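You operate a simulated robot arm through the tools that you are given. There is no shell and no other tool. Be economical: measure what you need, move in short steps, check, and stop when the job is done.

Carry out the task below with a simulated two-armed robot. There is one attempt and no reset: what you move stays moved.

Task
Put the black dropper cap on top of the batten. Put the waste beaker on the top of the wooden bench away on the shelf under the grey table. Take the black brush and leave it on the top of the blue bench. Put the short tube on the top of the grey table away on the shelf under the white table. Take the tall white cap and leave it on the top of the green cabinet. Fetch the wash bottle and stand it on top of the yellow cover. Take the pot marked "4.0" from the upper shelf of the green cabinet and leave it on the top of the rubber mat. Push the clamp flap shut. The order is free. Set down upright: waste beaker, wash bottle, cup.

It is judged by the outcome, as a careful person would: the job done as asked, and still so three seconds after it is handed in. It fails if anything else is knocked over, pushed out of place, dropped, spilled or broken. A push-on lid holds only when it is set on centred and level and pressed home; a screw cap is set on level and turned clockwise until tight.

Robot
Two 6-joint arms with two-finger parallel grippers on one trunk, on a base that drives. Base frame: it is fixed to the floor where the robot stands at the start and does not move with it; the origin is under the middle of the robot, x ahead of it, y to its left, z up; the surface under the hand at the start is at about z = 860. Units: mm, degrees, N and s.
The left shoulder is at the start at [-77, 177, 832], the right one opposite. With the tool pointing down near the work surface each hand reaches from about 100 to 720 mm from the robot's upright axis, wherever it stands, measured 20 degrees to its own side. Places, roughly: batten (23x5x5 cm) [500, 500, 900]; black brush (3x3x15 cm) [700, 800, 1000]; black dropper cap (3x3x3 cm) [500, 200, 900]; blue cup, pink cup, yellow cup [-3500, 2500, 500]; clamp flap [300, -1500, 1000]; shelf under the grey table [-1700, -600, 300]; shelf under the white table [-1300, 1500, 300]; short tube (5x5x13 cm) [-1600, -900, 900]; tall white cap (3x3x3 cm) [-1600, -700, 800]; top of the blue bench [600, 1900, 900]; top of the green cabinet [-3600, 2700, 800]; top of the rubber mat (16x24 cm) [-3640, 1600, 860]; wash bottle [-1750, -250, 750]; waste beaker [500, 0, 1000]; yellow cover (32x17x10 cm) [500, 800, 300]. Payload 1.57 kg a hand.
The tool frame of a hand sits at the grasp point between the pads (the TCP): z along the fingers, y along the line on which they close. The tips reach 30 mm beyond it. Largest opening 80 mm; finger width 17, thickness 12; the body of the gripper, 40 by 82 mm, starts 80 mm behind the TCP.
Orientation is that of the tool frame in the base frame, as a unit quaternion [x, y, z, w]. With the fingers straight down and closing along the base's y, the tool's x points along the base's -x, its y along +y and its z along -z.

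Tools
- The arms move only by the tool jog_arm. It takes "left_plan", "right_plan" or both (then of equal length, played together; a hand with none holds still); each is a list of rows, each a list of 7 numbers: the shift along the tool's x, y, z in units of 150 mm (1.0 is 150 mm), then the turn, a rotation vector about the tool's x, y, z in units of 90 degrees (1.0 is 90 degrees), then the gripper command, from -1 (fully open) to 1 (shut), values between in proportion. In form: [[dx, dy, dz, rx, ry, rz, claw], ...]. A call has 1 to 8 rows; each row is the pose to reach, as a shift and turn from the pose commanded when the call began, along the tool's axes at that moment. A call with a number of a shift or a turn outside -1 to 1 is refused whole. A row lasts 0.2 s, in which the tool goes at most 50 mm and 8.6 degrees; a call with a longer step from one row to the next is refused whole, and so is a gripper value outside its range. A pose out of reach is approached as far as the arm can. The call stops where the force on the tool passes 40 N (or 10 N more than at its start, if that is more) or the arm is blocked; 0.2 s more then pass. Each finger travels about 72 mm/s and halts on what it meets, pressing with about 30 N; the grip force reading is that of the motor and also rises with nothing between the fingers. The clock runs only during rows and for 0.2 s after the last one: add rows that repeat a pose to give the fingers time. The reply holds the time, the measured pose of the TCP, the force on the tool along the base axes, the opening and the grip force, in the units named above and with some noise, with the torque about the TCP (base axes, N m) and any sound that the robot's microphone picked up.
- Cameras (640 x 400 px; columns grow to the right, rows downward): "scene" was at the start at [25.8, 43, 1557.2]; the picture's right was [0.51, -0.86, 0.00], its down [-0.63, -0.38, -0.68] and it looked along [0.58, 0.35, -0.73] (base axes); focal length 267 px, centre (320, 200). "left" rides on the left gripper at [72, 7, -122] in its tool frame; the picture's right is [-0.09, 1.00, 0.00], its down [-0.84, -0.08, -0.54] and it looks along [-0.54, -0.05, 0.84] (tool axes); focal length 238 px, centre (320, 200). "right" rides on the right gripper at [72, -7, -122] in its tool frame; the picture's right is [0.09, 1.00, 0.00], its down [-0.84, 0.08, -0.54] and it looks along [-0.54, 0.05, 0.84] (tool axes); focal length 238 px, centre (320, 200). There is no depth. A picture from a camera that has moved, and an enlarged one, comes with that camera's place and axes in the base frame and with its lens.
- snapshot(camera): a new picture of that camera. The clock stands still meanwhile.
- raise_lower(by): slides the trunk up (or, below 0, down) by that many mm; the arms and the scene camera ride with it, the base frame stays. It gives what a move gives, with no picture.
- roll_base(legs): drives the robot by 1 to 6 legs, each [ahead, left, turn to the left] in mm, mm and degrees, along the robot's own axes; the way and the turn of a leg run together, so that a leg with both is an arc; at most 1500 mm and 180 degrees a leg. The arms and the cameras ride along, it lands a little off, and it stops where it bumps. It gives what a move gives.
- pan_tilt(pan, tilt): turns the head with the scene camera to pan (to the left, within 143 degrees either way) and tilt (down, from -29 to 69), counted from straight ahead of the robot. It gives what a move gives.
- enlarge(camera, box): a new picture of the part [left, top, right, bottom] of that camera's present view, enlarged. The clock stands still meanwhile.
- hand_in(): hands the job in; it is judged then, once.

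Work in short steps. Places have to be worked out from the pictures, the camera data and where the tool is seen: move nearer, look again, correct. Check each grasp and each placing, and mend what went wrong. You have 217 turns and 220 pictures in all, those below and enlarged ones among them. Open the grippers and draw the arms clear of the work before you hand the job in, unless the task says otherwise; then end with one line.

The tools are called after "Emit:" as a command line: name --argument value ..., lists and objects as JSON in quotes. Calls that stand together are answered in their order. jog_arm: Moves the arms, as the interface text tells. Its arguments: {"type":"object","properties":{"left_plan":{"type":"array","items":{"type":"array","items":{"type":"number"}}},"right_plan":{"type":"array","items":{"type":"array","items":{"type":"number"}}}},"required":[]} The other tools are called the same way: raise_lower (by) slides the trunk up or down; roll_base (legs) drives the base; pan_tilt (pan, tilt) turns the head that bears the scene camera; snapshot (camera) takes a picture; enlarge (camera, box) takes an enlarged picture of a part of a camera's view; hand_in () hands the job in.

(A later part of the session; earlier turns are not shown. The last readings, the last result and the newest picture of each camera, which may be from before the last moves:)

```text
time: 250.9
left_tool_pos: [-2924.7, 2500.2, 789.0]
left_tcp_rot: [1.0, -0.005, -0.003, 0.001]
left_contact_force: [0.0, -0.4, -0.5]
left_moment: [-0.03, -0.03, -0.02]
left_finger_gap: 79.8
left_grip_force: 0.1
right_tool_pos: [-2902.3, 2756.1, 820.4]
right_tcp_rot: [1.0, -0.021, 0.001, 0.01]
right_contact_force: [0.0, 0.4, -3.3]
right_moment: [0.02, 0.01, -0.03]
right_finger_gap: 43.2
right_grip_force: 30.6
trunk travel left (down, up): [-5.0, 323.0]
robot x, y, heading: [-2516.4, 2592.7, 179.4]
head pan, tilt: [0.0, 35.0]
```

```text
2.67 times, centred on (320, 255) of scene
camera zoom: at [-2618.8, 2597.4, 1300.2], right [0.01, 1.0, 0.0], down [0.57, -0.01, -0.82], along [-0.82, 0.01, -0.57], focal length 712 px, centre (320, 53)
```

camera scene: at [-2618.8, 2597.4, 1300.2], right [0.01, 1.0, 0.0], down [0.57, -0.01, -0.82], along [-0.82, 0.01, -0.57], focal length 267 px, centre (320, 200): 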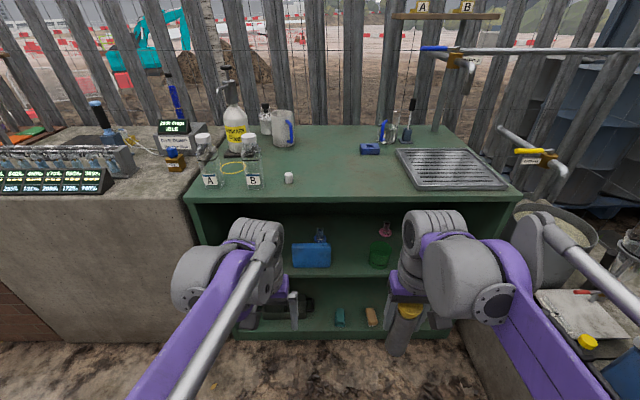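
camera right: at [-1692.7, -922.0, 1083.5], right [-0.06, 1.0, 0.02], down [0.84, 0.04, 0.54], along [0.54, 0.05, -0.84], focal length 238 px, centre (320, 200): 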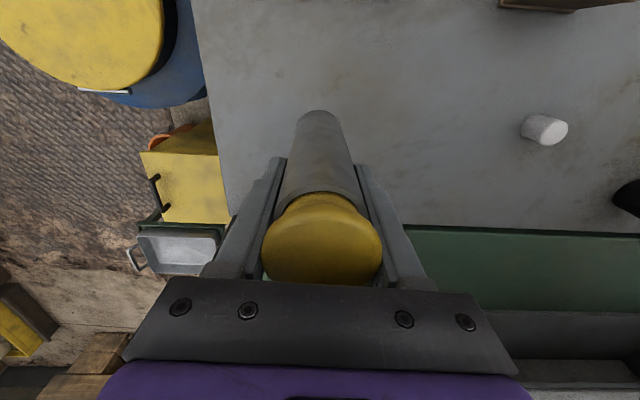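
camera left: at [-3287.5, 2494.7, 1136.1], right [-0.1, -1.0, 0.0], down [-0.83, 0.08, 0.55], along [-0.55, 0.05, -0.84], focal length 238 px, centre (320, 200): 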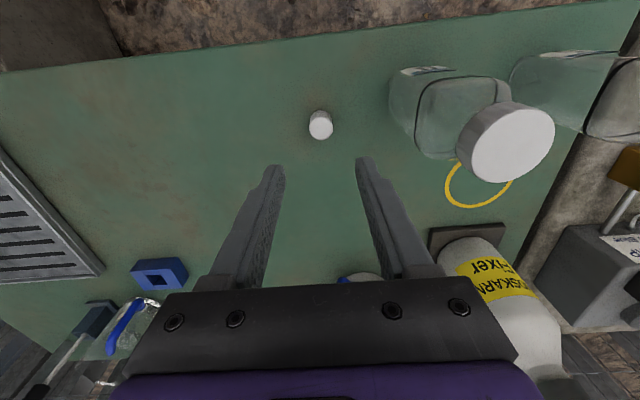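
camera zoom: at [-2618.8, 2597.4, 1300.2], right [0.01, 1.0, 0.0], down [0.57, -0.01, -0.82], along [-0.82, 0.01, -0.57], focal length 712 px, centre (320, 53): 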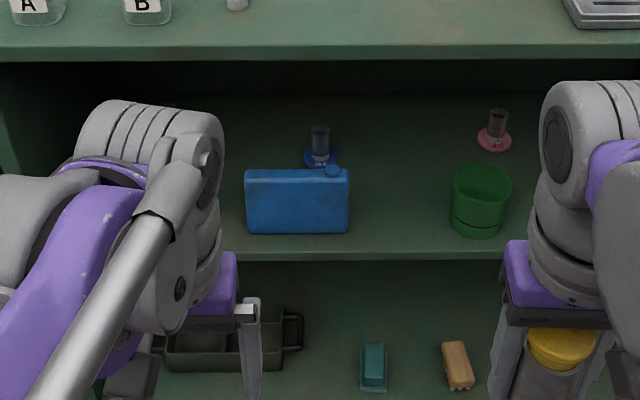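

Small cups with coloured bases stand on the upper shelf. I zoom hard to read the marks.

Emit:
enlarge --camera "scene" --box '[370, 212, 402, 244]'

Emit:
enlarge --camera "scene" --box '[304, 220, 336, 250]'

```text
12.50 times, centred on (386, 228) of scene
camera zoom: at [-2618.8, 2597.4, 1300.2], right [0.01, 1.0, 0.0], down [0.57, -0.01, -0.82], along [-0.82, 0.01, -0.57], focal length 3336 px, centre (-505, -150)
```

zoom: 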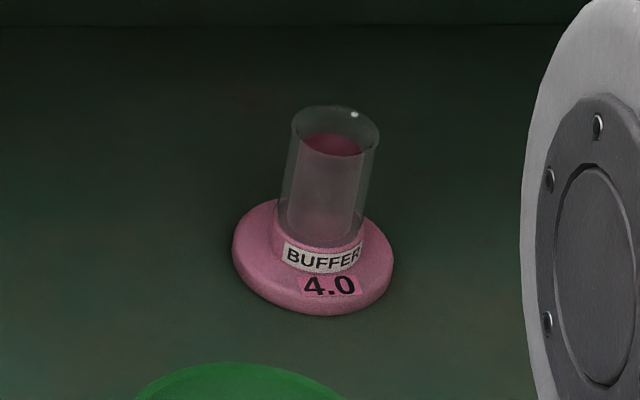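

```text
13.33 times, centred on (320, 235) of scene
camera zoom: at [-2618.8, 2597.4, 1300.2], right [0.01, 1.0, 0.0], down [0.57, -0.01, -0.82], along [-0.82, 0.01, -0.57], focal length 3559 px, centre (320, -267)
```

zoom: 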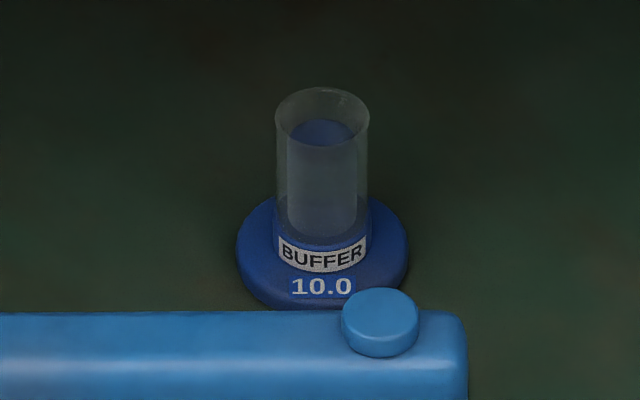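

The pink cup is "4.0" (with liquid), at about [-3517,2902,495] behind a green pot. I'll reach over the pot with the left hand tilted 50°. First I draw the right hand back and tilt the left hand here in free space.

Emit:
jog_arm --left_plan '[[0, 0, 0, 0, -0.08, 0, -0.5], [0, 0, 0, 0, -0.16, 0, -0.5], [0, 0, 0, 0, -0.24, 0, -0.5], [0, 0, 0, 0, -0.32, 0, -0.5], [0, 0, 0, 0, -0.4, 0, -0.5], [0, 0, 0, 0, -0.48, 0, -0.5], [0, 0, 0, 0, -0.556, 0, -0.5]]' --right_plan '[[0.15, 0, 0, 0, 0, 0, 1], [0.3, 0, 0, 0, 0, 0, 1], [0.45, 0, 0, 0, 0, 0, 1], [0.6, 0, 0, 0, 0, 0, 1], [0.75, 0, 0, 0, 0, 0, 1], [0.9, 0, 0, 0, 0, 0, 1], [1.0, 0, 0, 0, 0, 0, 1]]'

Emit:
jog_arm --left_plan '[[0.2, 0, 0.17, 0, 0, 0, -0.5], [0.4, 0, 0.34, 0, 0, 0, -0.5], [0.6, 0, 0.5, 0, 0, 0, -0.5], [0.766, 0, 0.643, 0, 0, 0, -0.5]]'

```text
time: 252.5
left_tool_pos: [-2923.5, 2498.7, 788.3]
left_tcp_rot: [0.904, -0.004, -0.428, -0.001]
left_contact_force: [0.2, -1.1, -0.7]
left_moment: [-0.02, 0.0, 0.02]
left_finger_gap: 59.9
left_grip_force: 0.2
right_tool_pos: [-2751.6, 2749.0, 820.6]
right_tcp_rot: [1.0, -0.021, 0.0, 0.009]
right_contact_force: [0.4, -0.2, -3.0]
right_moment: [0.0, 0.03, 0.0]
right_finger_gap: 43.2
right_grip_force: 29.9
trunk travel left (down, up): [-5.0, 323.0]
robot x, y, heading: [-2519.7, 2596.2, 179.7]
head pan, tilt: [0.0, 35.0]
```

```text
time: 253.5
left_tool_pos: [-2925.3, 2497.4, 639.7]
left_tcp_rot: [0.905, -0.004, -0.426, 0.0]
left_contact_force: [-0.1, 0.8, -0.3]
left_moment: [-0.02, -0.02, 0.0]
left_finger_gap: 59.9
left_grip_force: 0.1
right_tool_pos: [-2753.3, 2749.7, 820.8]
right_tcp_rot: [1.0, -0.021, 0.001, 0.008]
right_contact_force: [0.6, -0.3, -3.8]
right_moment: [-0.01, 0.04, -0.02]
right_finger_gap: 42.9
right_grip_force: 30.0
trunk travel left (down, up): [-5.0, 323.0]
robot x, y, heading: [-2518.4, 2592.0, 179.5]
head pan, tilt: [0.0, 35.0]
```

Reach works. I drive right to align with y≈2902 and closer, then look.

Emit:
roll_base --legs '[[0, -405, 0.5], [230, 0, 0]]'

Emit:
snapshot --camera "scene"

Emit:
snapshot --camera "left"

```text
time: 258.9
left_tool_pos: [-3153.4, 2898.5, 639.9]
left_tcp_rot: [0.905, -0.002, -0.426, 0.0]
left_contact_force: [0.6, 0.1, -0.5]
left_moment: [-0.02, -0.01, 0.01]
left_finger_gap: 60.2
left_grip_force: 0.0
right_tool_pos: [-2981.0, 3152.1, 820.8]
right_tcp_rot: [1.0, -0.019, 0.001, 0.007]
right_contact_force: [-0.1, -0.2, -3.6]
right_moment: [0.0, 0.05, -0.02]
right_finger_gap: 43.2
right_grip_force: 29.7
trunk travel left (down, up): [-5.0, 323.0]
robot x, y, heading: [-2744.5, 2996.2, 179.5]
head pan, tilt: [0.0, 35.0]
```

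```text
110 pictures are left
camera scene: at [-2846.4, 2999.2, 1300.1], right [0.01, 1.0, 0.0], down [0.57, 0.0, -0.82], along [-0.82, 0.01, -0.57], focal length 267 px, centre (320, 200)
```

scene: 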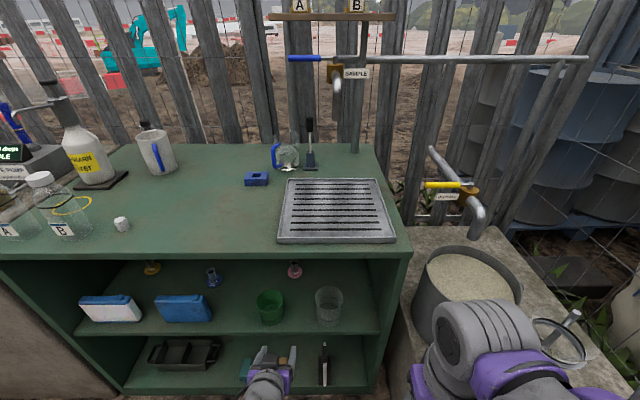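

```text
109 pictures are left
camera left: at [-3012.8, 2890.2, 661.2], right [-0.06, -1.0, 0.07], down [-0.11, 0.08, 0.99], along [-0.99, 0.05, -0.12], focal length 238 px, centre (320, 200)
```

left: 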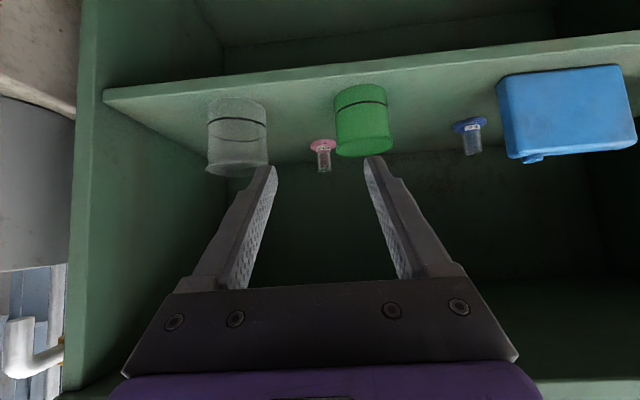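

Good view. Pink cup base at [-3533,2902,475], top ≈533; green pot (top ≈560) spans y 2790–2882. I reduce tilt to 45° and yaw the hand 10° so it comes in clear of the pot, then drive 200 mm closer.

Emit:
jog_arm --left_plan '[[0, 0, 0, -0.042, 0.028, -0.035, -0.6], [0, 0, 0, -0.085, 0.056, -0.071, -0.6]]'

Emit:
roll_base --legs '[[200, -20, 0]]'

Emit:
snapshot --camera "left"

```text
time: 259.5
left_tool_pos: [-3152.9, 2899.4, 639.3]
left_tcp_rot: [0.919, 0.076, -0.386, 0.037]
left_contact_force: [1.0, -0.3, -0.2]
left_moment: [0.02, -0.02, 0.03]
left_finger_gap: 64.1
left_grip_force: 0.1
right_tool_pos: [-2980.1, 3151.7, 820.4]
right_tcp_rot: [1.0, -0.019, 0.001, 0.008]
right_contact_force: [-0.8, -0.5, -3.5]
right_moment: [0.02, 0.02, 0.04]
right_finger_gap: 43.4
right_grip_force: 30.1
trunk travel left (down, up): [-5.0, 323.0]
robot x, y, heading: [-2746.0, 2997.0, 179.6]
head pan, tilt: [0.0, 35.0]
```

```text
time: 261.1
left_tool_pos: [-3353.2, 2920.7, 640.5]
left_tcp_rot: [0.919, 0.076, -0.385, 0.036]
left_contact_force: [-0.8, 0.1, 0.3]
left_moment: [-0.05, -0.01, 0.0]
left_finger_gap: 63.9
left_grip_force: 0.1
right_tool_pos: [-3182.3, 3173.0, 820.5]
right_tcp_rot: [1.0, -0.02, 0.001, 0.009]
right_contact_force: [0.6, -0.2, -3.4]
right_moment: [0.02, -0.01, 0.02]
right_finger_gap: 43.2
right_grip_force: 29.9
trunk travel left (down, up): [-5.0, 323.0]
robot x, y, heading: [-2950.1, 3019.9, 179.9]
head pan, tilt: [0.0, 35.0]
```

```text
108 pictures are left
camera left: at [-3217.3, 2935.4, 673.5], right [0.1, -0.99, 0.07], down [-0.21, 0.05, 0.98], along [-0.97, -0.12, -0.21], focal length 238 px, centre (320, 200)
```

left: 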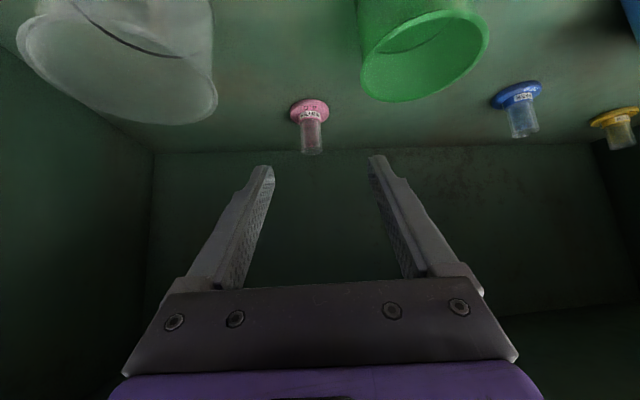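

Cup refined: [-3523,2902], z 475–538. I move to the approach point 130 mm back along the tool axis.

Emit:
jog_arm --left_plan '[[-0.118, -0.038, 0.25, 0, 0, 0, -0.4], [-0.236, -0.077, 0.499, 0, 0, 0, -0.4]]'

Emit:
snapshot --camera "left"

Emit:
snapshot --camera "scene"

```text
time: 261.7
left_tool_pos: [-3433.3, 2917.4, 612.6]
left_tcp_rot: [0.919, 0.077, -0.384, 0.037]
left_contact_force: [0.5, 0.9, 0.9]
left_moment: [-0.03, 0.02, 0.01]
left_finger_gap: 55.9
left_grip_force: 0.0
right_tool_pos: [-3182.3, 3172.7, 820.2]
right_tcp_rot: [1.0, -0.019, 0.001, 0.008]
right_contact_force: [0.7, -0.4, -3.5]
right_moment: [0.01, -0.01, 0.02]
right_finger_gap: 43.0
right_grip_force: 29.5
trunk travel left (down, up): [-5.0, 323.0]
robot x, y, heading: [-2943.5, 3020.8, 179.9]
head pan, tilt: [0.0, 35.0]
```

```text
107 pictures are left
camera left: at [-3296.8, 2933.5, 646.4], right [0.1, -0.99, 0.07], down [-0.21, 0.05, 0.98], along [-0.97, -0.12, -0.21], focal length 238 px, centre (320, 200)
```

left: 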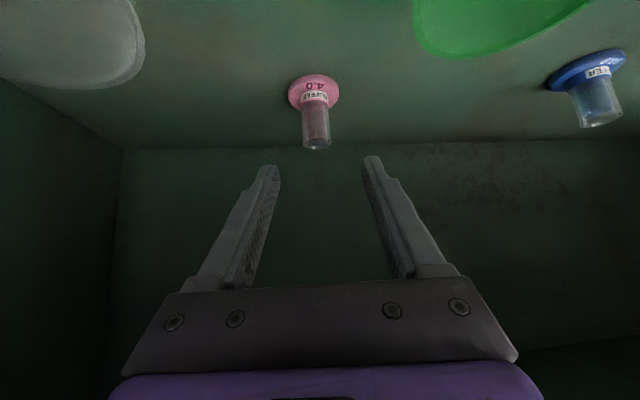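

```text
106 pictures are left
camera scene: at [-3047.7, 3020.4, 1300.1], right [0.01, 1.0, 0.0], down [0.57, 0.0, -0.82], along [-0.82, 0.0, -0.57], focal length 267 px, centre (320, 200)
```

scene: 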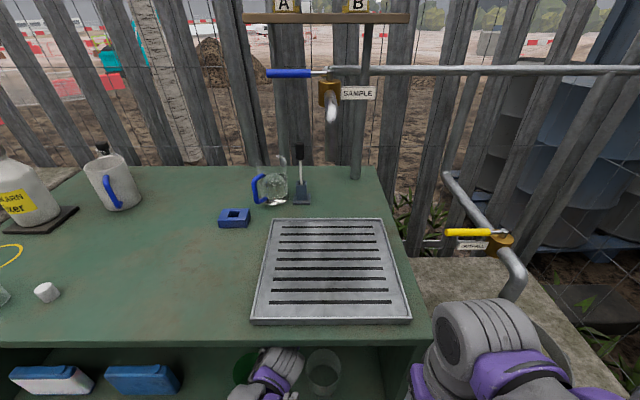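

Aligned: cup at [-3522,2904]. I advance along the axis to the grasp point in steps.

Emit:
jog_arm --left_plan '[[0.002, -0.005, 0.28, 0, 0, 0, -0.4], [0.004, -0.01, 0.56, 0, 0, 0, -0.4], [0.005, -0.017, 0.75, 0, 0, 0, -0.4]]'

Emit:
snapshot --camera "left"

```text
time: 262.5
left_tool_pos: [-3511.0, 2906.7, 531.8]
left_tcp_rot: [0.919, 0.077, -0.385, 0.037]
left_contact_force: [0.5, -1.3, -0.6]
left_moment: [0.0, 0.05, -0.02]
left_finger_gap: 56.0
left_grip_force: 0.0
right_tool_pos: [-3182.3, 3172.4, 820.9]
right_tcp_rot: [1.0, -0.019, 0.001, 0.008]
right_contact_force: [0.2, 0.3, -3.4]
right_moment: [0.02, 0.04, -0.01]
right_finger_gap: 43.1
right_grip_force: 30.5
trunk travel left (down, up): [-5.0, 323.0]
robot x, y, heading: [-2949.7, 3016.2, 179.5]
head pan, tilt: [0.0, 35.0]
```

```text
105 pictures are left
camera left: at [-3375.3, 2922.4, 566.2], right [0.1, -0.99, 0.07], down [-0.21, 0.05, 0.98], along [-0.97, -0.12, -0.21], focal length 238 px, centre (320, 200)
```

left: 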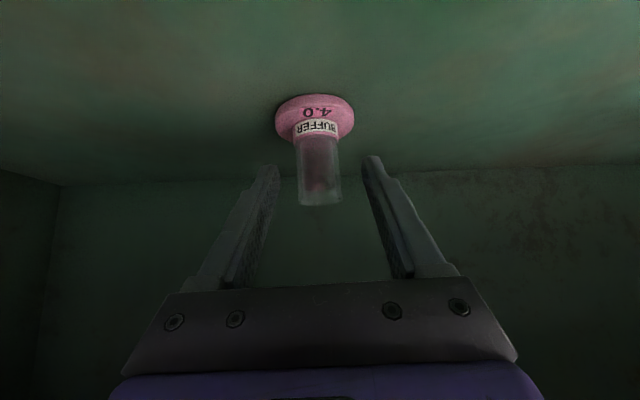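

Nearly there: 16 mm more, then close gently and check.

Emit:
jog_arm --left_plan '[[0.005, 0.005, 0.105, 0, 0, 0, -0.4], [0.005, 0.005, 0.105, 0, 0, 0, 0.1], [0.005, 0.005, 0.105, 0, 0, 0, 0.5], [0.005, 0.005, 0.105, 0, 0, 0, 1], [0.005, 0.005, 0.105, 0, 0, 0, 1]]'

Emit:
snapshot --camera "left"

```text
time: 263.7
left_tool_pos: [-3521.1, 2903.6, 521.0]
left_tcp_rot: [0.919, 0.076, -0.385, 0.037]
left_contact_force: [1.1, 0.4, 0.3]
left_moment: [-0.02, -0.03, -0.01]
left_finger_gap: 30.6
left_grip_force: 29.5
right_tool_pos: [-3181.1, 3172.8, 819.4]
right_tcp_rot: [1.0, -0.019, -0.001, 0.008]
right_contact_force: [-0.8, -0.3, -2.6]
right_moment: [0.0, -0.01, 0.02]
right_finger_gap: 43.2
right_grip_force: 30.5
trunk travel left (down, up): [-5.0, 323.0]
robot x, y, heading: [-2945.9, 3014.9, 179.6]
head pan, tilt: [0.0, 35.0]
```

```text
104 pictures are left
camera left: at [-3384.8, 2919.5, 555.4], right [0.1, -0.99, 0.07], down [-0.21, 0.05, 0.98], along [-0.97, -0.12, -0.2], focal length 238 px, centre (320, 200)
```

left: 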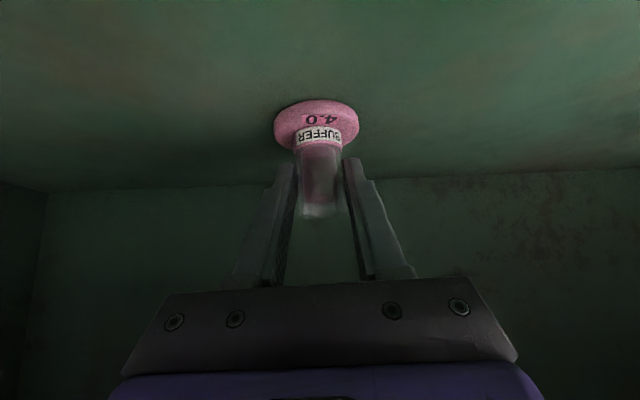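

Gripped (30.6 mm). I lift 35 mm and withdraw slowly along the clear side past the pot.

Emit:
jog_arm --left_plan '[[-0.08, 0.001, -0.08, 0, 0, 0, 1], [-0.167, 0.002, -0.163, 0, 0, 0, 1], [-0.07, 0, -0.263, 0, 0, 0, 1], [0.028, 0, -0.363, 0, 0, 0, 1], [0.126, 0, -0.463, 0, 0, 0, 1], [0.224, -0.002, -0.563, 0, 0, 0, 1], [0.322, -0.002, -0.664, 0, 0, 0, 1], [0.42, -0.002, -0.764, 0, 0, 0, 1]]'

Emit:
snapshot --camera "left"

```text
time: 265.5
left_tool_pos: [-3397.8, 2924.3, 556.4]
left_tcp_rot: [0.919, 0.076, -0.385, 0.037]
left_contact_force: [-0.7, -0.2, -0.6]
left_moment: [-0.03, -0.02, 0.01]
left_finger_gap: 30.5
left_grip_force: 30.2
right_tool_pos: [-3181.7, 3171.3, 821.4]
right_tcp_rot: [1.0, -0.019, 0.001, 0.008]
right_contact_force: [-1.0, -0.1, -3.7]
right_moment: [0.02, 0.01, 0.03]
right_finger_gap: 43.4
right_grip_force: 30.2
trunk travel left (down, up): [-5.0, 323.0]
robot x, y, heading: [-2947.2, 3018.5, 179.8]
head pan, tilt: [0.0, 35.0]
```

```text
103 pictures are left
camera left: at [-3260.5, 2941.2, 590.5], right [0.1, -0.99, 0.07], down [-0.21, 0.05, 0.98], along [-0.97, -0.12, -0.2], focal length 238 px, centre (320, 200)
```

left: 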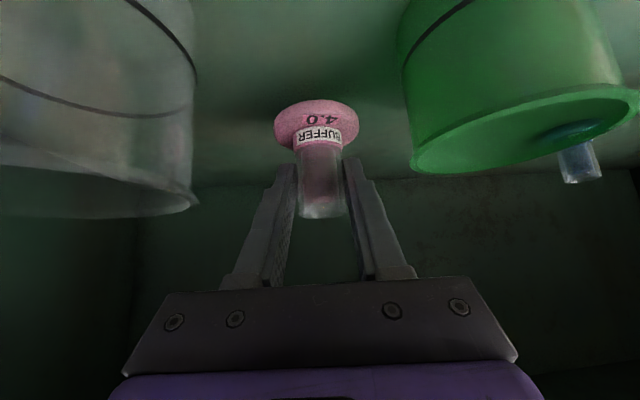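

The cup passes between pot and beaker. I back the base straight out, then raise the trunk.

Emit:
roll_base --legs '[[-300, 0, 0]]'

Emit:
snapshot --camera "scene"

Emit:
raise_lower --by 270

Emit:
pan_tilt --pan 40 --tilt 30

Emit:
snapshot --camera "scene"

```text
time: 267.6
left_tool_pos: [-3098.9, 2923.4, 556.2]
left_tcp_rot: [0.919, 0.077, -0.385, 0.037]
left_contact_force: [0.2, 0.2, -0.8]
left_moment: [0.01, 0.0, 0.01]
left_finger_gap: 30.5
left_grip_force: 30.4
right_tool_pos: [-2883.7, 3171.3, 819.9]
right_tcp_rot: [1.0, -0.018, -0.001, 0.008]
right_contact_force: [0.1, -0.7, -4.3]
right_moment: [-0.01, 0.03, 0.02]
right_finger_gap: 43.1
right_grip_force: 30.1
trunk travel left (down, up): [-5.0, 323.0]
robot x, y, heading: [-2651.0, 3015.5, 179.6]
head pan, tilt: [0.0, 35.0]
```

```text
102 pictures are left
camera scene: at [-2748.2, 3018.8, 1300.1], right [0.0, 1.0, 0.0], down [0.57, 0.0, -0.82], along [-0.82, 0.0, -0.57], focal length 267 px, centre (320, 200)
```

scene: 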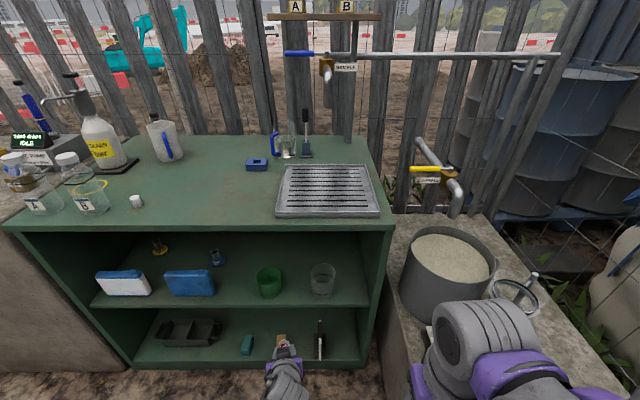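

```text
time: 270.3
left_tool_pos: [-3098.7, 2923.7, 826.4]
left_tcp_rot: [0.919, 0.078, -0.384, 0.037]
left_contact_force: [-0.2, 0.4, -0.5]
left_moment: [0.03, 0.01, 0.02]
left_finger_gap: 30.3
left_grip_force: 29.9
right_tool_pos: [-2884.0, 3170.6, 1090.2]
right_tcp_rot: [1.0, -0.017, 0.0, 0.008]
right_contact_force: [0.0, 0.1, -3.7]
right_moment: [-0.01, 0.02, 0.03]
right_finger_gap: 43.0
right_grip_force: 29.9
trunk travel left (down, up): [-275.0, 53.0]
robot x, y, heading: [-2649.3, 3014.5, 180.0]
head pan, tilt: [0.0, 35.0]
```

```text
time: 271.4
left_tool_pos: [-3098.7, 2922.5, 826.1]
left_tcp_rot: [0.919, 0.077, -0.384, 0.037]
left_contact_force: [0.0, -0.2, -1.2]
left_moment: [0.01, -0.02, 0.04]
left_finger_gap: 30.6
left_grip_force: 30.4
right_tool_pos: [-2883.5, 3170.4, 1091.1]
right_tcp_rot: [1.0, -0.018, 0.0, 0.008]
right_contact_force: [-0.9, -0.1, -3.3]
right_moment: [0.0, 0.03, 0.02]
right_finger_gap: 43.4
right_grip_force: 30.2
trunk travel left (down, up): [-275.0, 53.0]
robot x, y, heading: [-2651.3, 3014.6, 179.9]
head pan, tilt: [40.0, 30.0]
```

```text
101 pictures are left
camera scene: at [-2679.9, 2960.4, 1582.6], right [-0.64, 0.77, 0.0], down [0.38, 0.32, -0.87], along [-0.67, -0.55, -0.5], focal length 267 px, centre (320, 200)
```

scene: 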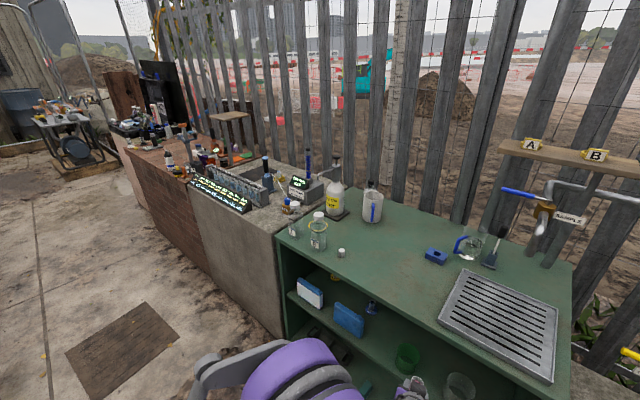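

All good at the cabinet. I raise the cup and drive left along the aisle to the rubber mat (≈[-3650,1595]).

Emit:
jog_arm --left_plan '[[-0.18, 0.002, -0.175, 0, 0, 0, 1], [-0.36, 0.004, -0.35, 0, 0, 0, 1], [-0.54, 0.006, -0.525, 0, 0, 0, 1], [-0.715, 0.009, -0.7, 0, 0, 0, 1]]'

Emit:
jog_arm --left_plan '[[-0.18, 0.002, -0.175, 0, 0, 0, 1], [-0.36, 0.004, -0.35, 0, 0, 0, 1], [-0.48, 0.006, -0.467, 0, 0, 0, 1]]'

Emit:
roll_base --legs '[[0, 1330, 0]]'

Emit:
pan_tilt --pan 0 --tilt 35

Emit:
snapshot --camera "scene"

Emit:
snapshot --camera "left"

```text
time: 272.4
left_tool_pos: [-3097.5, 2922.6, 976.8]
left_tcp_rot: [0.919, 0.078, -0.385, 0.037]
left_contact_force: [-0.1, 0.4, -0.7]
left_moment: [-0.01, -0.02, 0.01]
left_finger_gap: 30.3
left_grip_force: 30.1
right_tool_pos: [-2882.7, 3171.4, 1090.1]
right_tcp_rot: [1.0, -0.018, 0.0, 0.008]
right_contact_force: [0.1, 0.2, -2.8]
right_moment: [0.0, 0.02, 0.01]
right_finger_gap: 43.2
right_grip_force: 30.3
trunk travel left (down, up): [-275.0, 53.0]
robot x, y, heading: [-2651.4, 3018.9, 179.8]
head pan, tilt: [40.0, 30.0]
```

```text
time: 273.2
left_tool_pos: [-3100.7, 2924.3, 1075.7]
left_tcp_rot: [0.919, 0.077, -0.384, 0.037]
left_contact_force: [-0.1, 0.1, -0.2]
left_moment: [0.03, -0.02, -0.01]
left_finger_gap: 30.4
left_grip_force: 30.1
right_tool_pos: [-2882.4, 3171.3, 1090.1]
right_tcp_rot: [1.0, -0.019, 0.0, 0.007]
right_contact_force: [-0.3, 0.4, -4.3]
right_moment: [-0.01, 0.02, 0.01]
right_finger_gap: 43.5
right_grip_force: 30.5
trunk travel left (down, up): [-275.0, 53.0]
robot x, y, heading: [-2654.3, 3017.6, 179.9]
head pan, tilt: [40.0, 30.0]
```

```text
time: 285.1
left_tool_pos: [-3104.3, 1586.9, 1075.7]
left_tcp_rot: [0.919, 0.077, -0.385, 0.037]
left_contact_force: [0.4, 0.6, -0.5]
left_moment: [0.0, 0.01, -0.03]
left_finger_gap: 30.1
left_grip_force: 30.2
right_tool_pos: [-2887.5, 1835.4, 1089.1]
right_tcp_rot: [1.0, -0.018, 0.001, 0.007]
right_contact_force: [0.9, -0.2, -3.6]
right_moment: [0.0, 0.0, -0.01]
right_finger_gap: 43.4
right_grip_force: 30.0
trunk travel left (down, up): [-275.0, 53.0]
robot x, y, heading: [-2654.2, 1683.0, 179.6]
head pan, tilt: [40.0, 30.0]
```

```text
time: 286.2
left_tool_pos: [-3102.3, 1587.6, 1076.2]
left_tcp_rot: [0.919, 0.077, -0.384, 0.037]
left_contact_force: [-0.9, 0.6, -2.1]
left_moment: [-0.02, -0.01, 0.01]
left_finger_gap: 30.4
left_grip_force: 30.3
right_tool_pos: [-2887.0, 1835.1, 1090.4]
right_tcp_rot: [1.0, -0.018, 0.001, 0.008]
right_contact_force: [-0.2, 0.6, -3.5]
right_moment: [-0.01, 0.01, 0.0]
right_finger_gap: 43.3
right_grip_force: 29.6
trunk travel left (down, up): [-275.0, 53.0]
robot x, y, heading: [-2652.2, 1679.4, 180.1]
head pan, tilt: [0.0, 35.0]
```

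```text
100 pictures are left
camera scene: at [-2703.2, 1682.6, 1574.8], right [0.0, 1.0, 0.0], down [0.57, 0.0, -0.82], along [-0.82, 0.0, -0.57], focal length 267 px, centre (320, 200)
```

scene: 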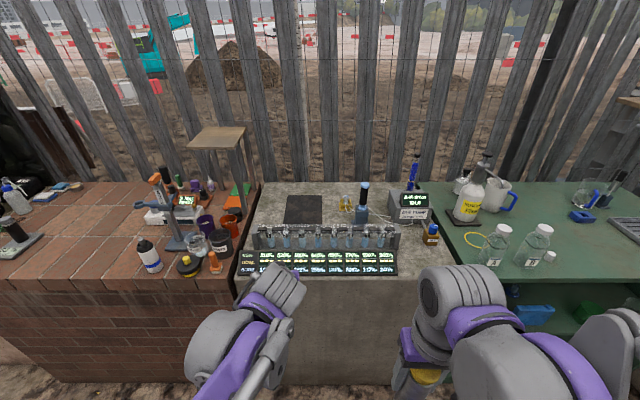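

```text
99 pictures are left
camera left: at [-2967.9, 1603.3, 1110.4], right [0.11, -0.99, 0.07], down [-0.21, 0.05, 0.98], along [-0.97, -0.12, -0.21], focal length 238 px, centre (320, 200)
```

left: 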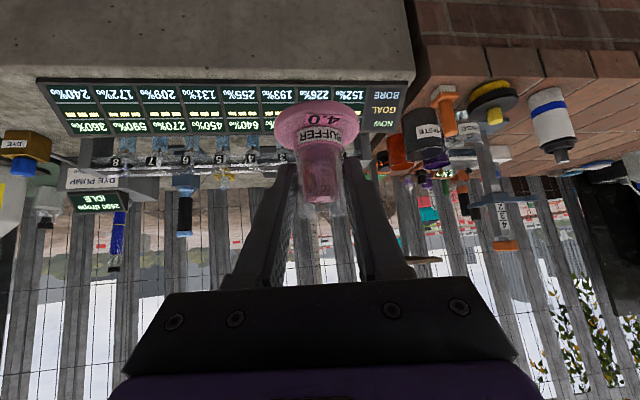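

Mat spans x -3775..-3564, y 1525..1695 behind the tube rack. Target [-3620,1605]. I drive ahead 320 mm with the cup held high.

Emit:
roll_base --legs '[[320, -5, 0]]'

Emit:
snapshot --camera "left"

Emit:
snapshot --camera "scene"

```text
time: 288.3
left_tool_pos: [-3423.6, 1593.4, 1075.8]
left_tcp_rot: [0.92, 0.077, -0.384, 0.037]
left_contact_force: [0.7, -0.1, -0.9]
left_moment: [-0.02, -0.02, -0.03]
left_finger_gap: 30.4
left_grip_force: 29.9
right_tool_pos: [-3206.9, 1841.1, 1090.5]
right_tcp_rot: [1.0, -0.017, 0.001, 0.008]
right_contact_force: [0.3, -0.3, -2.9]
right_moment: [-0.01, 0.03, -0.01]
right_finger_gap: 43.0
right_grip_force: 30.2
trunk travel left (down, up): [-275.0, 53.0]
robot x, y, heading: [-2976.2, 1689.3, 179.8]
head pan, tilt: [0.0, 35.0]
```

```text
98 pictures are left
camera left: at [-3288.0, 1609.3, 1110.3], right [0.11, -0.99, 0.07], down [-0.21, 0.05, 0.98], along [-0.97, -0.12, -0.21], focal length 238 px, centre (320, 200)
```

left: 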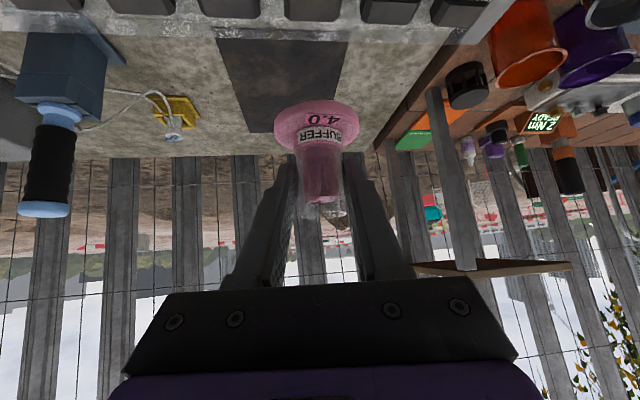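

```text
97 pictures are left
camera scene: at [-3023.4, 1688.6, 1574.7], right [0.0, 1.0, 0.0], down [0.57, 0.0, -0.82], along [-0.82, 0.0, -0.57], focal length 267 px, centre (320, 200)
```

scene: 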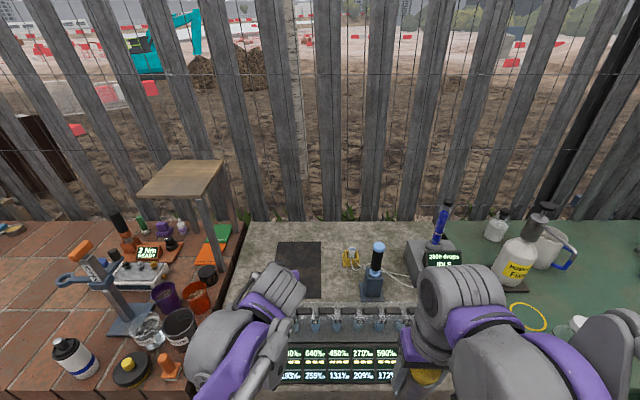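

Mat centre ≈[-3637,1610]. I move the cup diagonally over the rack down toward it.

Emit:
jog_arm --left_plan '[[-0.01, -0.05, 0.2, 0, 0, 0, 1], [-0.02, -0.1, 0.4, 0, 0, 0, 1], [-0.03, -0.16, 0.6, 0, 0, 0, 1], [-0.04, -0.2, 0.8, 0, 0, 0, 1], [-0.04, -0.22, 0.95, 0, 0, 0, 1]]'

Emit:
snapshot --camera "left"

```text
time: 289.5
left_tool_pos: [-3534.8, 1607.1, 979.2]
left_tcp_rot: [0.919, 0.077, -0.384, 0.036]
left_contact_force: [-0.3, -0.4, -1.1]
left_moment: [0.0, -0.01, 0.01]
left_finger_gap: 29.9
left_grip_force: 29.5
right_tool_pos: [-3209.1, 1841.4, 1088.9]
right_tcp_rot: [1.0, -0.017, 0.001, 0.008]
right_contact_force: [-0.3, 0.4, -3.5]
right_moment: [0.02, 0.01, 0.0]
right_finger_gap: 43.1
right_grip_force: 30.1
trunk travel left (down, up): [-275.0, 53.0]
robot x, y, heading: [-2972.2, 1687.7, 179.8]
head pan, tilt: [0.0, 35.0]
```

```text
96 pictures are left
camera left: at [-3398.3, 1623.3, 1013.3], right [0.11, -0.99, 0.07], down [-0.21, 0.05, 0.98], along [-0.97, -0.12, -0.21], focal length 238 px, centre (320, 200)
```

left: 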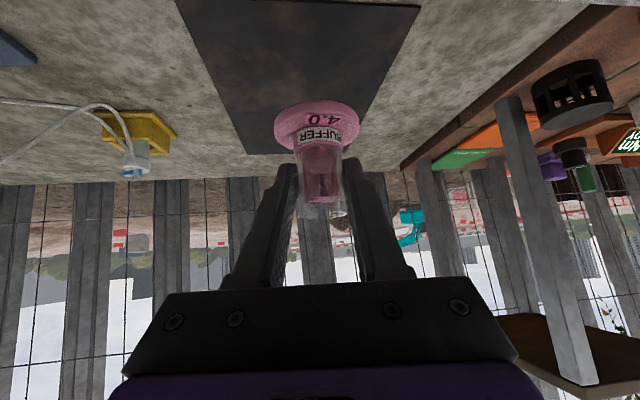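

Continuing to just above the mat.

Emit:
jog_arm --left_plan '[[-0.02, -0.04, 0.2, 0, 0, 0, 1], [-0.04, -0.08, 0.4, 0, 0, 0, 1], [-0.06, -0.127, 0.62, 0, 0, 0, 1]]'

Emit:
snapshot --camera "left"

Emit:
enlarge --camera "scene" --box '[220, 200, 420, 325]'

```text
time: 290.3
left_tool_pos: [-3611.3, 1611.8, 920.1]
left_tcp_rot: [0.919, 0.078, -0.384, 0.038]
left_contact_force: [-0.5, -0.8, -1.3]
left_moment: [-0.02, -0.03, -0.01]
left_finger_gap: 30.3
left_grip_force: 30.0
right_tool_pos: [-3209.5, 1841.0, 1089.4]
right_tcp_rot: [1.0, -0.018, 0.001, 0.008]
right_contact_force: [0.1, 0.1, -2.5]
right_moment: [-0.02, 0.0, 0.04]
right_finger_gap: 43.2
right_grip_force: 29.7
trunk travel left (down, up): [-275.0, 53.0]
robot x, y, heading: [-2977.2, 1684.2, 179.8]
head pan, tilt: [0.0, 35.0]
```

```text
95 pictures are left
camera left: at [-3473.6, 1628.2, 954.6], right [0.11, -0.99, 0.07], down [-0.21, 0.05, 0.98], along [-0.97, -0.12, -0.21], focal length 238 px, centre (320, 200)
```

left: 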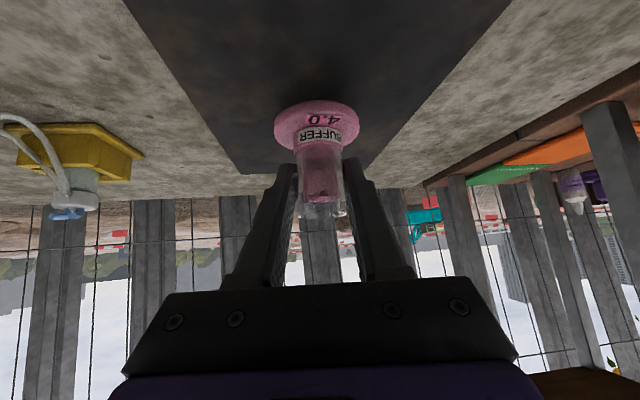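

```text
3.20 times, centred on (320, 262) of scene
camera zoom: at [-3024.7, 1688.8, 1574.8], right [0.0, 1.0, 0.0], down [0.57, 0.0, -0.82], along [-0.82, 0.0, -0.57], focal length 854 px, centre (320, 0)
```

zoom: 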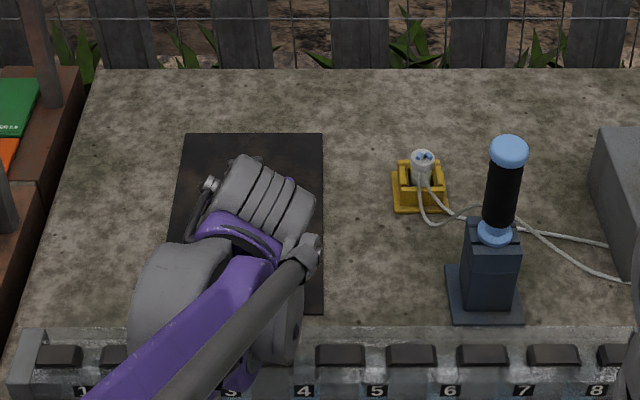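

Over the mat. I lower straight down in small steps to contact.

Emit:
jog_arm --left_plan '[[0.024, 0, 0.0233, 0, 0, 0, 1], [0.04, 0, 0.039, 0, 0, 0, 1]]'

Emit:
jog_arm --left_plan '[[0.01, 0, 0.01, 0, 0, 0, 1], [0.02, 0, 0.0195, 0, 0, 0, 1]]'

Emit:
jog_arm --left_plan '[[0.008, 0, 0.008, 0, 0, 0, 1], [0.016, 0, 0.0155, 0, 0, 0, 1]]'

```text
time: 290.8
left_tool_pos: [-3608.6, 1612.8, 919.2]
left_tcp_rot: [0.919, 0.077, -0.386, 0.037]
left_contact_force: [-1.9, -1.1, 28.8]
left_moment: [0.89, -4.68, -0.05]
left_finger_gap: 30.5
left_grip_force: 29.8
right_tool_pos: [-3206.9, 1840.7, 1090.7]
right_tcp_rot: [1.0, -0.018, 0.0, 0.008]
right_contact_force: [0.0, -0.4, -4.5]
right_moment: [-0.01, 0.03, -0.01]
right_finger_gap: 43.4
right_grip_force: 30.3
trunk travel left (down, up): [-275.0, 53.0]
robot x, y, heading: [-2974.6, 1689.8, 179.9]
head pan, tilt: [0.0, 35.0]
stopped in row 2 (left hand): the force on the tool passed its limit at 48 N (the readings are from after the stop); the commanded pose is now the measured one
```

```text
time: 291.2
left_tool_pos: [-3608.7, 1611.8, 918.7]
left_tcp_rot: [0.919, 0.079, -0.385, 0.038]
left_contact_force: [1.8, 0.1, 24.7]
left_moment: [0.79, -4.17, -0.02]
left_finger_gap: 30.4
left_grip_force: 30.0
right_tool_pos: [-3206.1, 1840.7, 1091.1]
right_tcp_rot: [1.0, -0.018, 0.0, 0.007]
right_contact_force: [0.2, 0.0, -4.1]
right_moment: [0.01, 0.03, 0.01]
right_finger_gap: 43.2
right_grip_force: 30.4
trunk travel left (down, up): [-275.0, 53.0]
robot x, y, heading: [-2973.6, 1687.8, 180.1]
head pan, tilt: [0.0, 35.0]
stopped in row 1 (left hand): the force on the tool passed its limit at 44 N (the readings are from after the stop); the commanded pose is now the measured one
```

```text
time: 291.6
left_tool_pos: [-3608.8, 1611.4, 919.1]
left_tcp_rot: [0.919, 0.078, -0.385, 0.037]
left_contact_force: [2.8, 0.2, 25.1]
left_moment: [0.8, -4.18, -0.04]
left_finger_gap: 30.3
left_grip_force: 30.2
right_tool_pos: [-3206.3, 1841.3, 1091.1]
right_tcp_rot: [1.0, -0.017, -0.001, 0.008]
right_contact_force: [-0.9, -0.4, -3.8]
right_moment: [0.01, 0.01, 0.0]
right_finger_gap: 43.2
right_grip_force: 30.0
trunk travel left (down, up): [-275.0, 53.0]
robot x, y, heading: [-2974.4, 1684.4, 179.9]
head pan, tilt: [0.0, 35.0]
stopped in row 1 (left hand): the force on the tool passed its limit at 44 N (the readings are from after the stop); the commanded pose is now the measured one
```

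The large moment shows the contact is ~167 mm behind the TCP: the hand camera is touching the tube rack, not the cup. I rise at once and check the rack.

Emit:
jog_arm --left_plan '[[-0.07, 0, -0.07, 0, 0, 0, 1], [-0.167, 0, -0.163, 0, 0, 0, 1]]'

Emit:
snapshot --camera "scene"

Emit:
enlarge --camera "scene" --box '[210, 270, 420, 400]'

```text
time: 292.2
left_tool_pos: [-3609.9, 1612.3, 952.3]
left_tcp_rot: [0.919, 0.077, -0.385, 0.037]
left_contact_force: [-0.3, 0.0, -0.9]
left_moment: [0.01, 0.01, -0.01]
left_finger_gap: 30.3
left_grip_force: 30.3
right_tool_pos: [-3207.3, 1841.1, 1090.6]
right_tcp_rot: [1.0, -0.017, -0.001, 0.008]
right_contact_force: [0.0, -0.7, -4.0]
right_moment: [0.01, 0.0, -0.01]
right_finger_gap: 43.1
right_grip_force: 29.9
trunk travel left (down, up): [-275.0, 53.0]
robot x, y, heading: [-2972.2, 1685.6, 180.2]
head pan, tilt: [0.0, 35.0]
```

```text
93 pictures are left
camera scene: at [-3022.9, 1688.6, 1574.7], right [0.0, 1.0, 0.0], down [0.57, 0.0, -0.82], along [-0.82, 0.0, -0.57], focal length 267 px, centre (320, 200)
```

scene: 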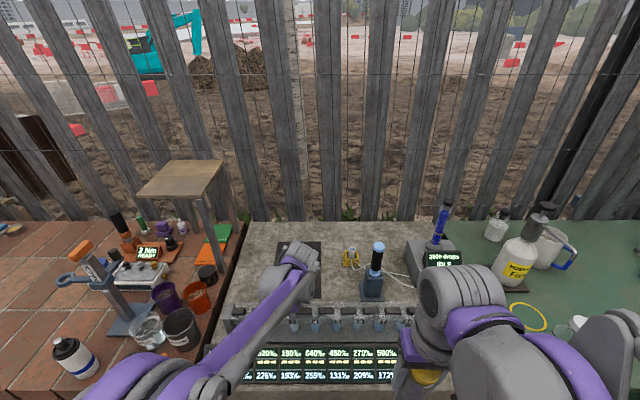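

```text
3.05 times, centred on (315, 335) of scene
camera zoom: at [-3022.9, 1688.6, 1574.7], right [0.0, 1.0, 0.0], down [0.57, 0.0, -0.82], along [-0.82, 0.0, -0.57], focal length 813 px, centre (335, -211)
```

zoom: 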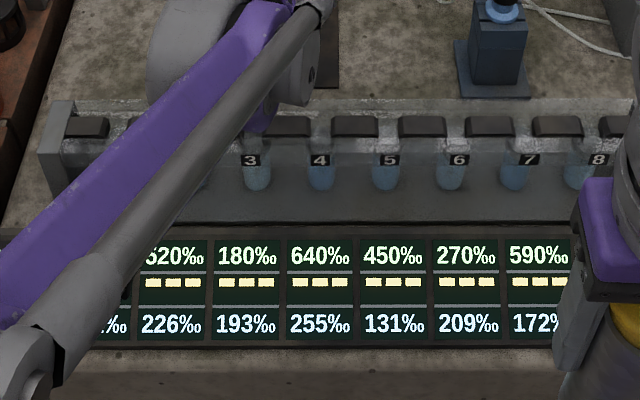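

Rack looks undisturbed. I move 80 mm deeper so the hand clears the rack, then lower onto the far part of the mat.

Emit:
jog_arm --left_plan '[[-0.12, -0.03, 0.125, 0, 0, 0, 1], [-0.24, -0.06, 0.25, 0, 0, 0, 1], [-0.368, -0.09, 0.375, 0, 0, 0, 1]]'

Emit:
snapshot --camera "left"

```text
time: 293.0
left_tool_pos: [-3693.1, 1612.0, 952.4]
left_tcp_rot: [0.919, 0.078, -0.385, 0.037]
left_contact_force: [-0.5, -0.2, -1.0]
left_moment: [-0.01, -0.02, -0.03]
left_finger_gap: 30.2
left_grip_force: 30.0
right_tool_pos: [-3209.7, 1840.3, 1090.6]
right_tcp_rot: [1.0, -0.017, 0.001, 0.008]
right_contact_force: [-0.1, 1.3, -3.7]
right_moment: [0.01, 0.0, 0.0]
right_finger_gap: 43.2
right_grip_force: 29.8
trunk travel left (down, up): [-275.0, 53.0]
robot x, y, heading: [-2977.8, 1685.2, 179.8]
head pan, tilt: [0.0, 35.0]
```

```text
91 pictures are left
camera left: at [-3556.1, 1627.8, 985.8], right [0.11, -0.99, 0.07], down [-0.21, 0.05, 0.98], along [-0.97, -0.12, -0.2], focal length 238 px, centre (320, 200)
```

left: 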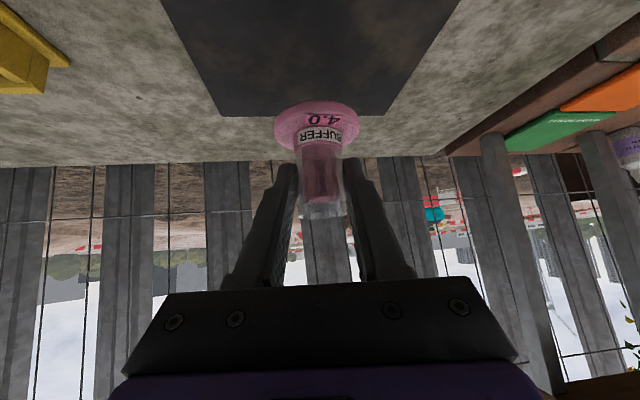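

Mat's far edge is x≈-3757; the cup at -3693 is well on it. I lower.

Emit:
jog_arm --left_plan '[[0.06, 0, 0.058, 0, 0, 0, 1], [0.12, 0, 0.117, 0, 0, 0, 1], [0.16, 0, 0.156, 0, 0, 0, 1]]'

Emit:
jog_arm --left_plan '[[0.01, 0, 0.01, 0, 0, 0, 1], [0.02, 0, 0.0195, 0, 0, 0, 1]]'

Emit:
jog_arm --left_plan '[[0.01, 0, 0.01, 0, 0, 0, 1], [0.02, 0, 0.0195, 0, 0, 0, 1]]'

```text
time: 293.8
left_tool_pos: [-3691.2, 1611.5, 918.7]
left_tcp_rot: [0.919, 0.078, -0.385, 0.038]
left_contact_force: [0.3, -0.9, -0.7]
left_moment: [-0.02, 0.0, 0.02]
left_finger_gap: 30.3
left_grip_force: 29.4
right_tool_pos: [-3207.8, 1840.3, 1089.4]
right_tcp_rot: [1.0, -0.018, 0.0, 0.007]
right_contact_force: [-0.1, 0.8, -3.6]
right_moment: [0.02, 0.01, 0.0]
right_finger_gap: 43.3
right_grip_force: 29.8
trunk travel left (down, up): [-275.0, 53.0]
robot x, y, heading: [-2975.5, 1687.5, 179.8]
head pan, tilt: [0.0, 35.0]
```

```text
time: 294.4
left_tool_pos: [-3690.1, 1610.5, 914.9]
left_tcp_rot: [0.919, 0.077, -0.385, 0.037]
left_contact_force: [-0.1, 0.0, -2.3]
left_moment: [0.0, 0.01, 0.01]
left_finger_gap: 30.4
left_grip_force: 29.8
right_tool_pos: [-3207.8, 1840.4, 1089.6]
right_tcp_rot: [1.0, -0.017, 0.001, 0.007]
right_contact_force: [-0.3, -0.3, -3.3]
right_moment: [0.04, 0.03, 0.03]
right_finger_gap: 43.5
right_grip_force: 30.0
trunk travel left (down, up): [-275.0, 53.0]
robot x, y, heading: [-2972.5, 1685.0, 179.9]
head pan, tilt: [0.0, 35.0]
```

```text
time: 295.0
left_tool_pos: [-3689.9, 1612.1, 909.7]
left_tcp_rot: [0.919, 0.077, -0.385, 0.037]
left_contact_force: [0.2, -0.5, -1.3]
left_moment: [-0.02, -0.02, 0.02]
left_finger_gap: 30.4
left_grip_force: 30.0
right_tool_pos: [-3207.9, 1840.3, 1090.8]
right_tcp_rot: [1.0, -0.018, 0.001, 0.009]
right_contact_force: [0.5, -0.5, -3.7]
right_moment: [0.0, 0.0, 0.05]
right_finger_gap: 43.3
right_grip_force: 30.0
trunk travel left (down, up): [-275.0, 53.0]
robot x, y, heading: [-2979.3, 1686.5, 179.6]
head pan, tilt: [0.0, 35.0]
```

Still free at 910; I step on and look.

Emit:
jog_arm --left_plan '[[0.008, 0, 0.008, 0, 0, 0, 1], [0.016, 0, 0.0155, 0, 0, 0, 1]]'

Emit:
jog_arm --left_plan '[[0.008, 0, 0.008, 0, 0, 0, 1], [0.016, 0, 0.0155, 0, 0, 0, 1]]'

Emit:
snapshot --camera "left"

```text
time: 295.6
left_tool_pos: [-3690.9, 1611.1, 907.0]
left_tcp_rot: [0.919, 0.077, -0.385, 0.037]
left_contact_force: [0.0, -0.1, -1.5]
left_moment: [-0.02, -0.02, -0.01]
left_finger_gap: 30.2
left_grip_force: 30.5
right_tool_pos: [-3208.5, 1841.4, 1089.9]
right_tcp_rot: [1.0, -0.017, 0.001, 0.008]
right_contact_force: [0.4, 0.3, -3.7]
right_moment: [0.03, 0.03, -0.04]
right_finger_gap: 43.4
right_grip_force: 29.9
trunk travel left (down, up): [-275.0, 53.0]
robot x, y, heading: [-2975.3, 1689.2, 179.9]
head pan, tilt: [0.0, 35.0]
```

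```text
time: 296.2
left_tool_pos: [-3689.9, 1611.5, 903.6]
left_tcp_rot: [0.919, 0.078, -0.385, 0.038]
left_contact_force: [-0.5, 0.0, 2.8]
left_moment: [0.1, 0.13, 0.03]
left_finger_gap: 30.5
left_grip_force: 29.6
right_tool_pos: [-3207.7, 1841.4, 1090.2]
right_tcp_rot: [1.0, -0.017, 0.001, 0.008]
right_contact_force: [-0.1, 0.3, -3.6]
right_moment: [0.0, 0.0, -0.04]
right_finger_gap: 43.3
right_grip_force: 30.0
trunk travel left (down, up): [-275.0, 53.0]
robot x, y, heading: [-2975.2, 1686.2, 179.8]
head pan, tilt: [0.0, 35.0]
```

```text
90 pictures are left
camera left: at [-3554.0, 1627.7, 938.0], right [0.11, -0.99, 0.07], down [-0.21, 0.05, 0.98], along [-0.97, -0.12, -0.2], focal length 238 px, centre (320, 200)
```

left: 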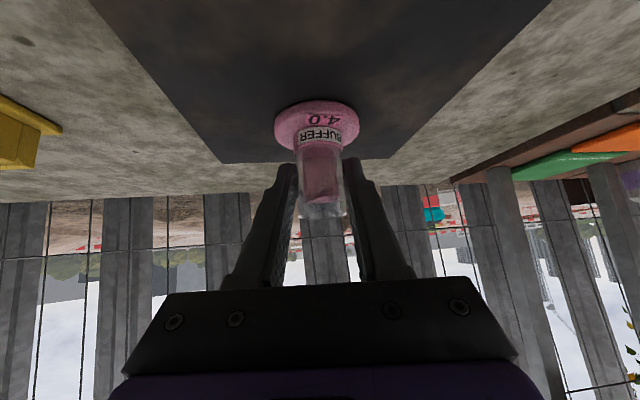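

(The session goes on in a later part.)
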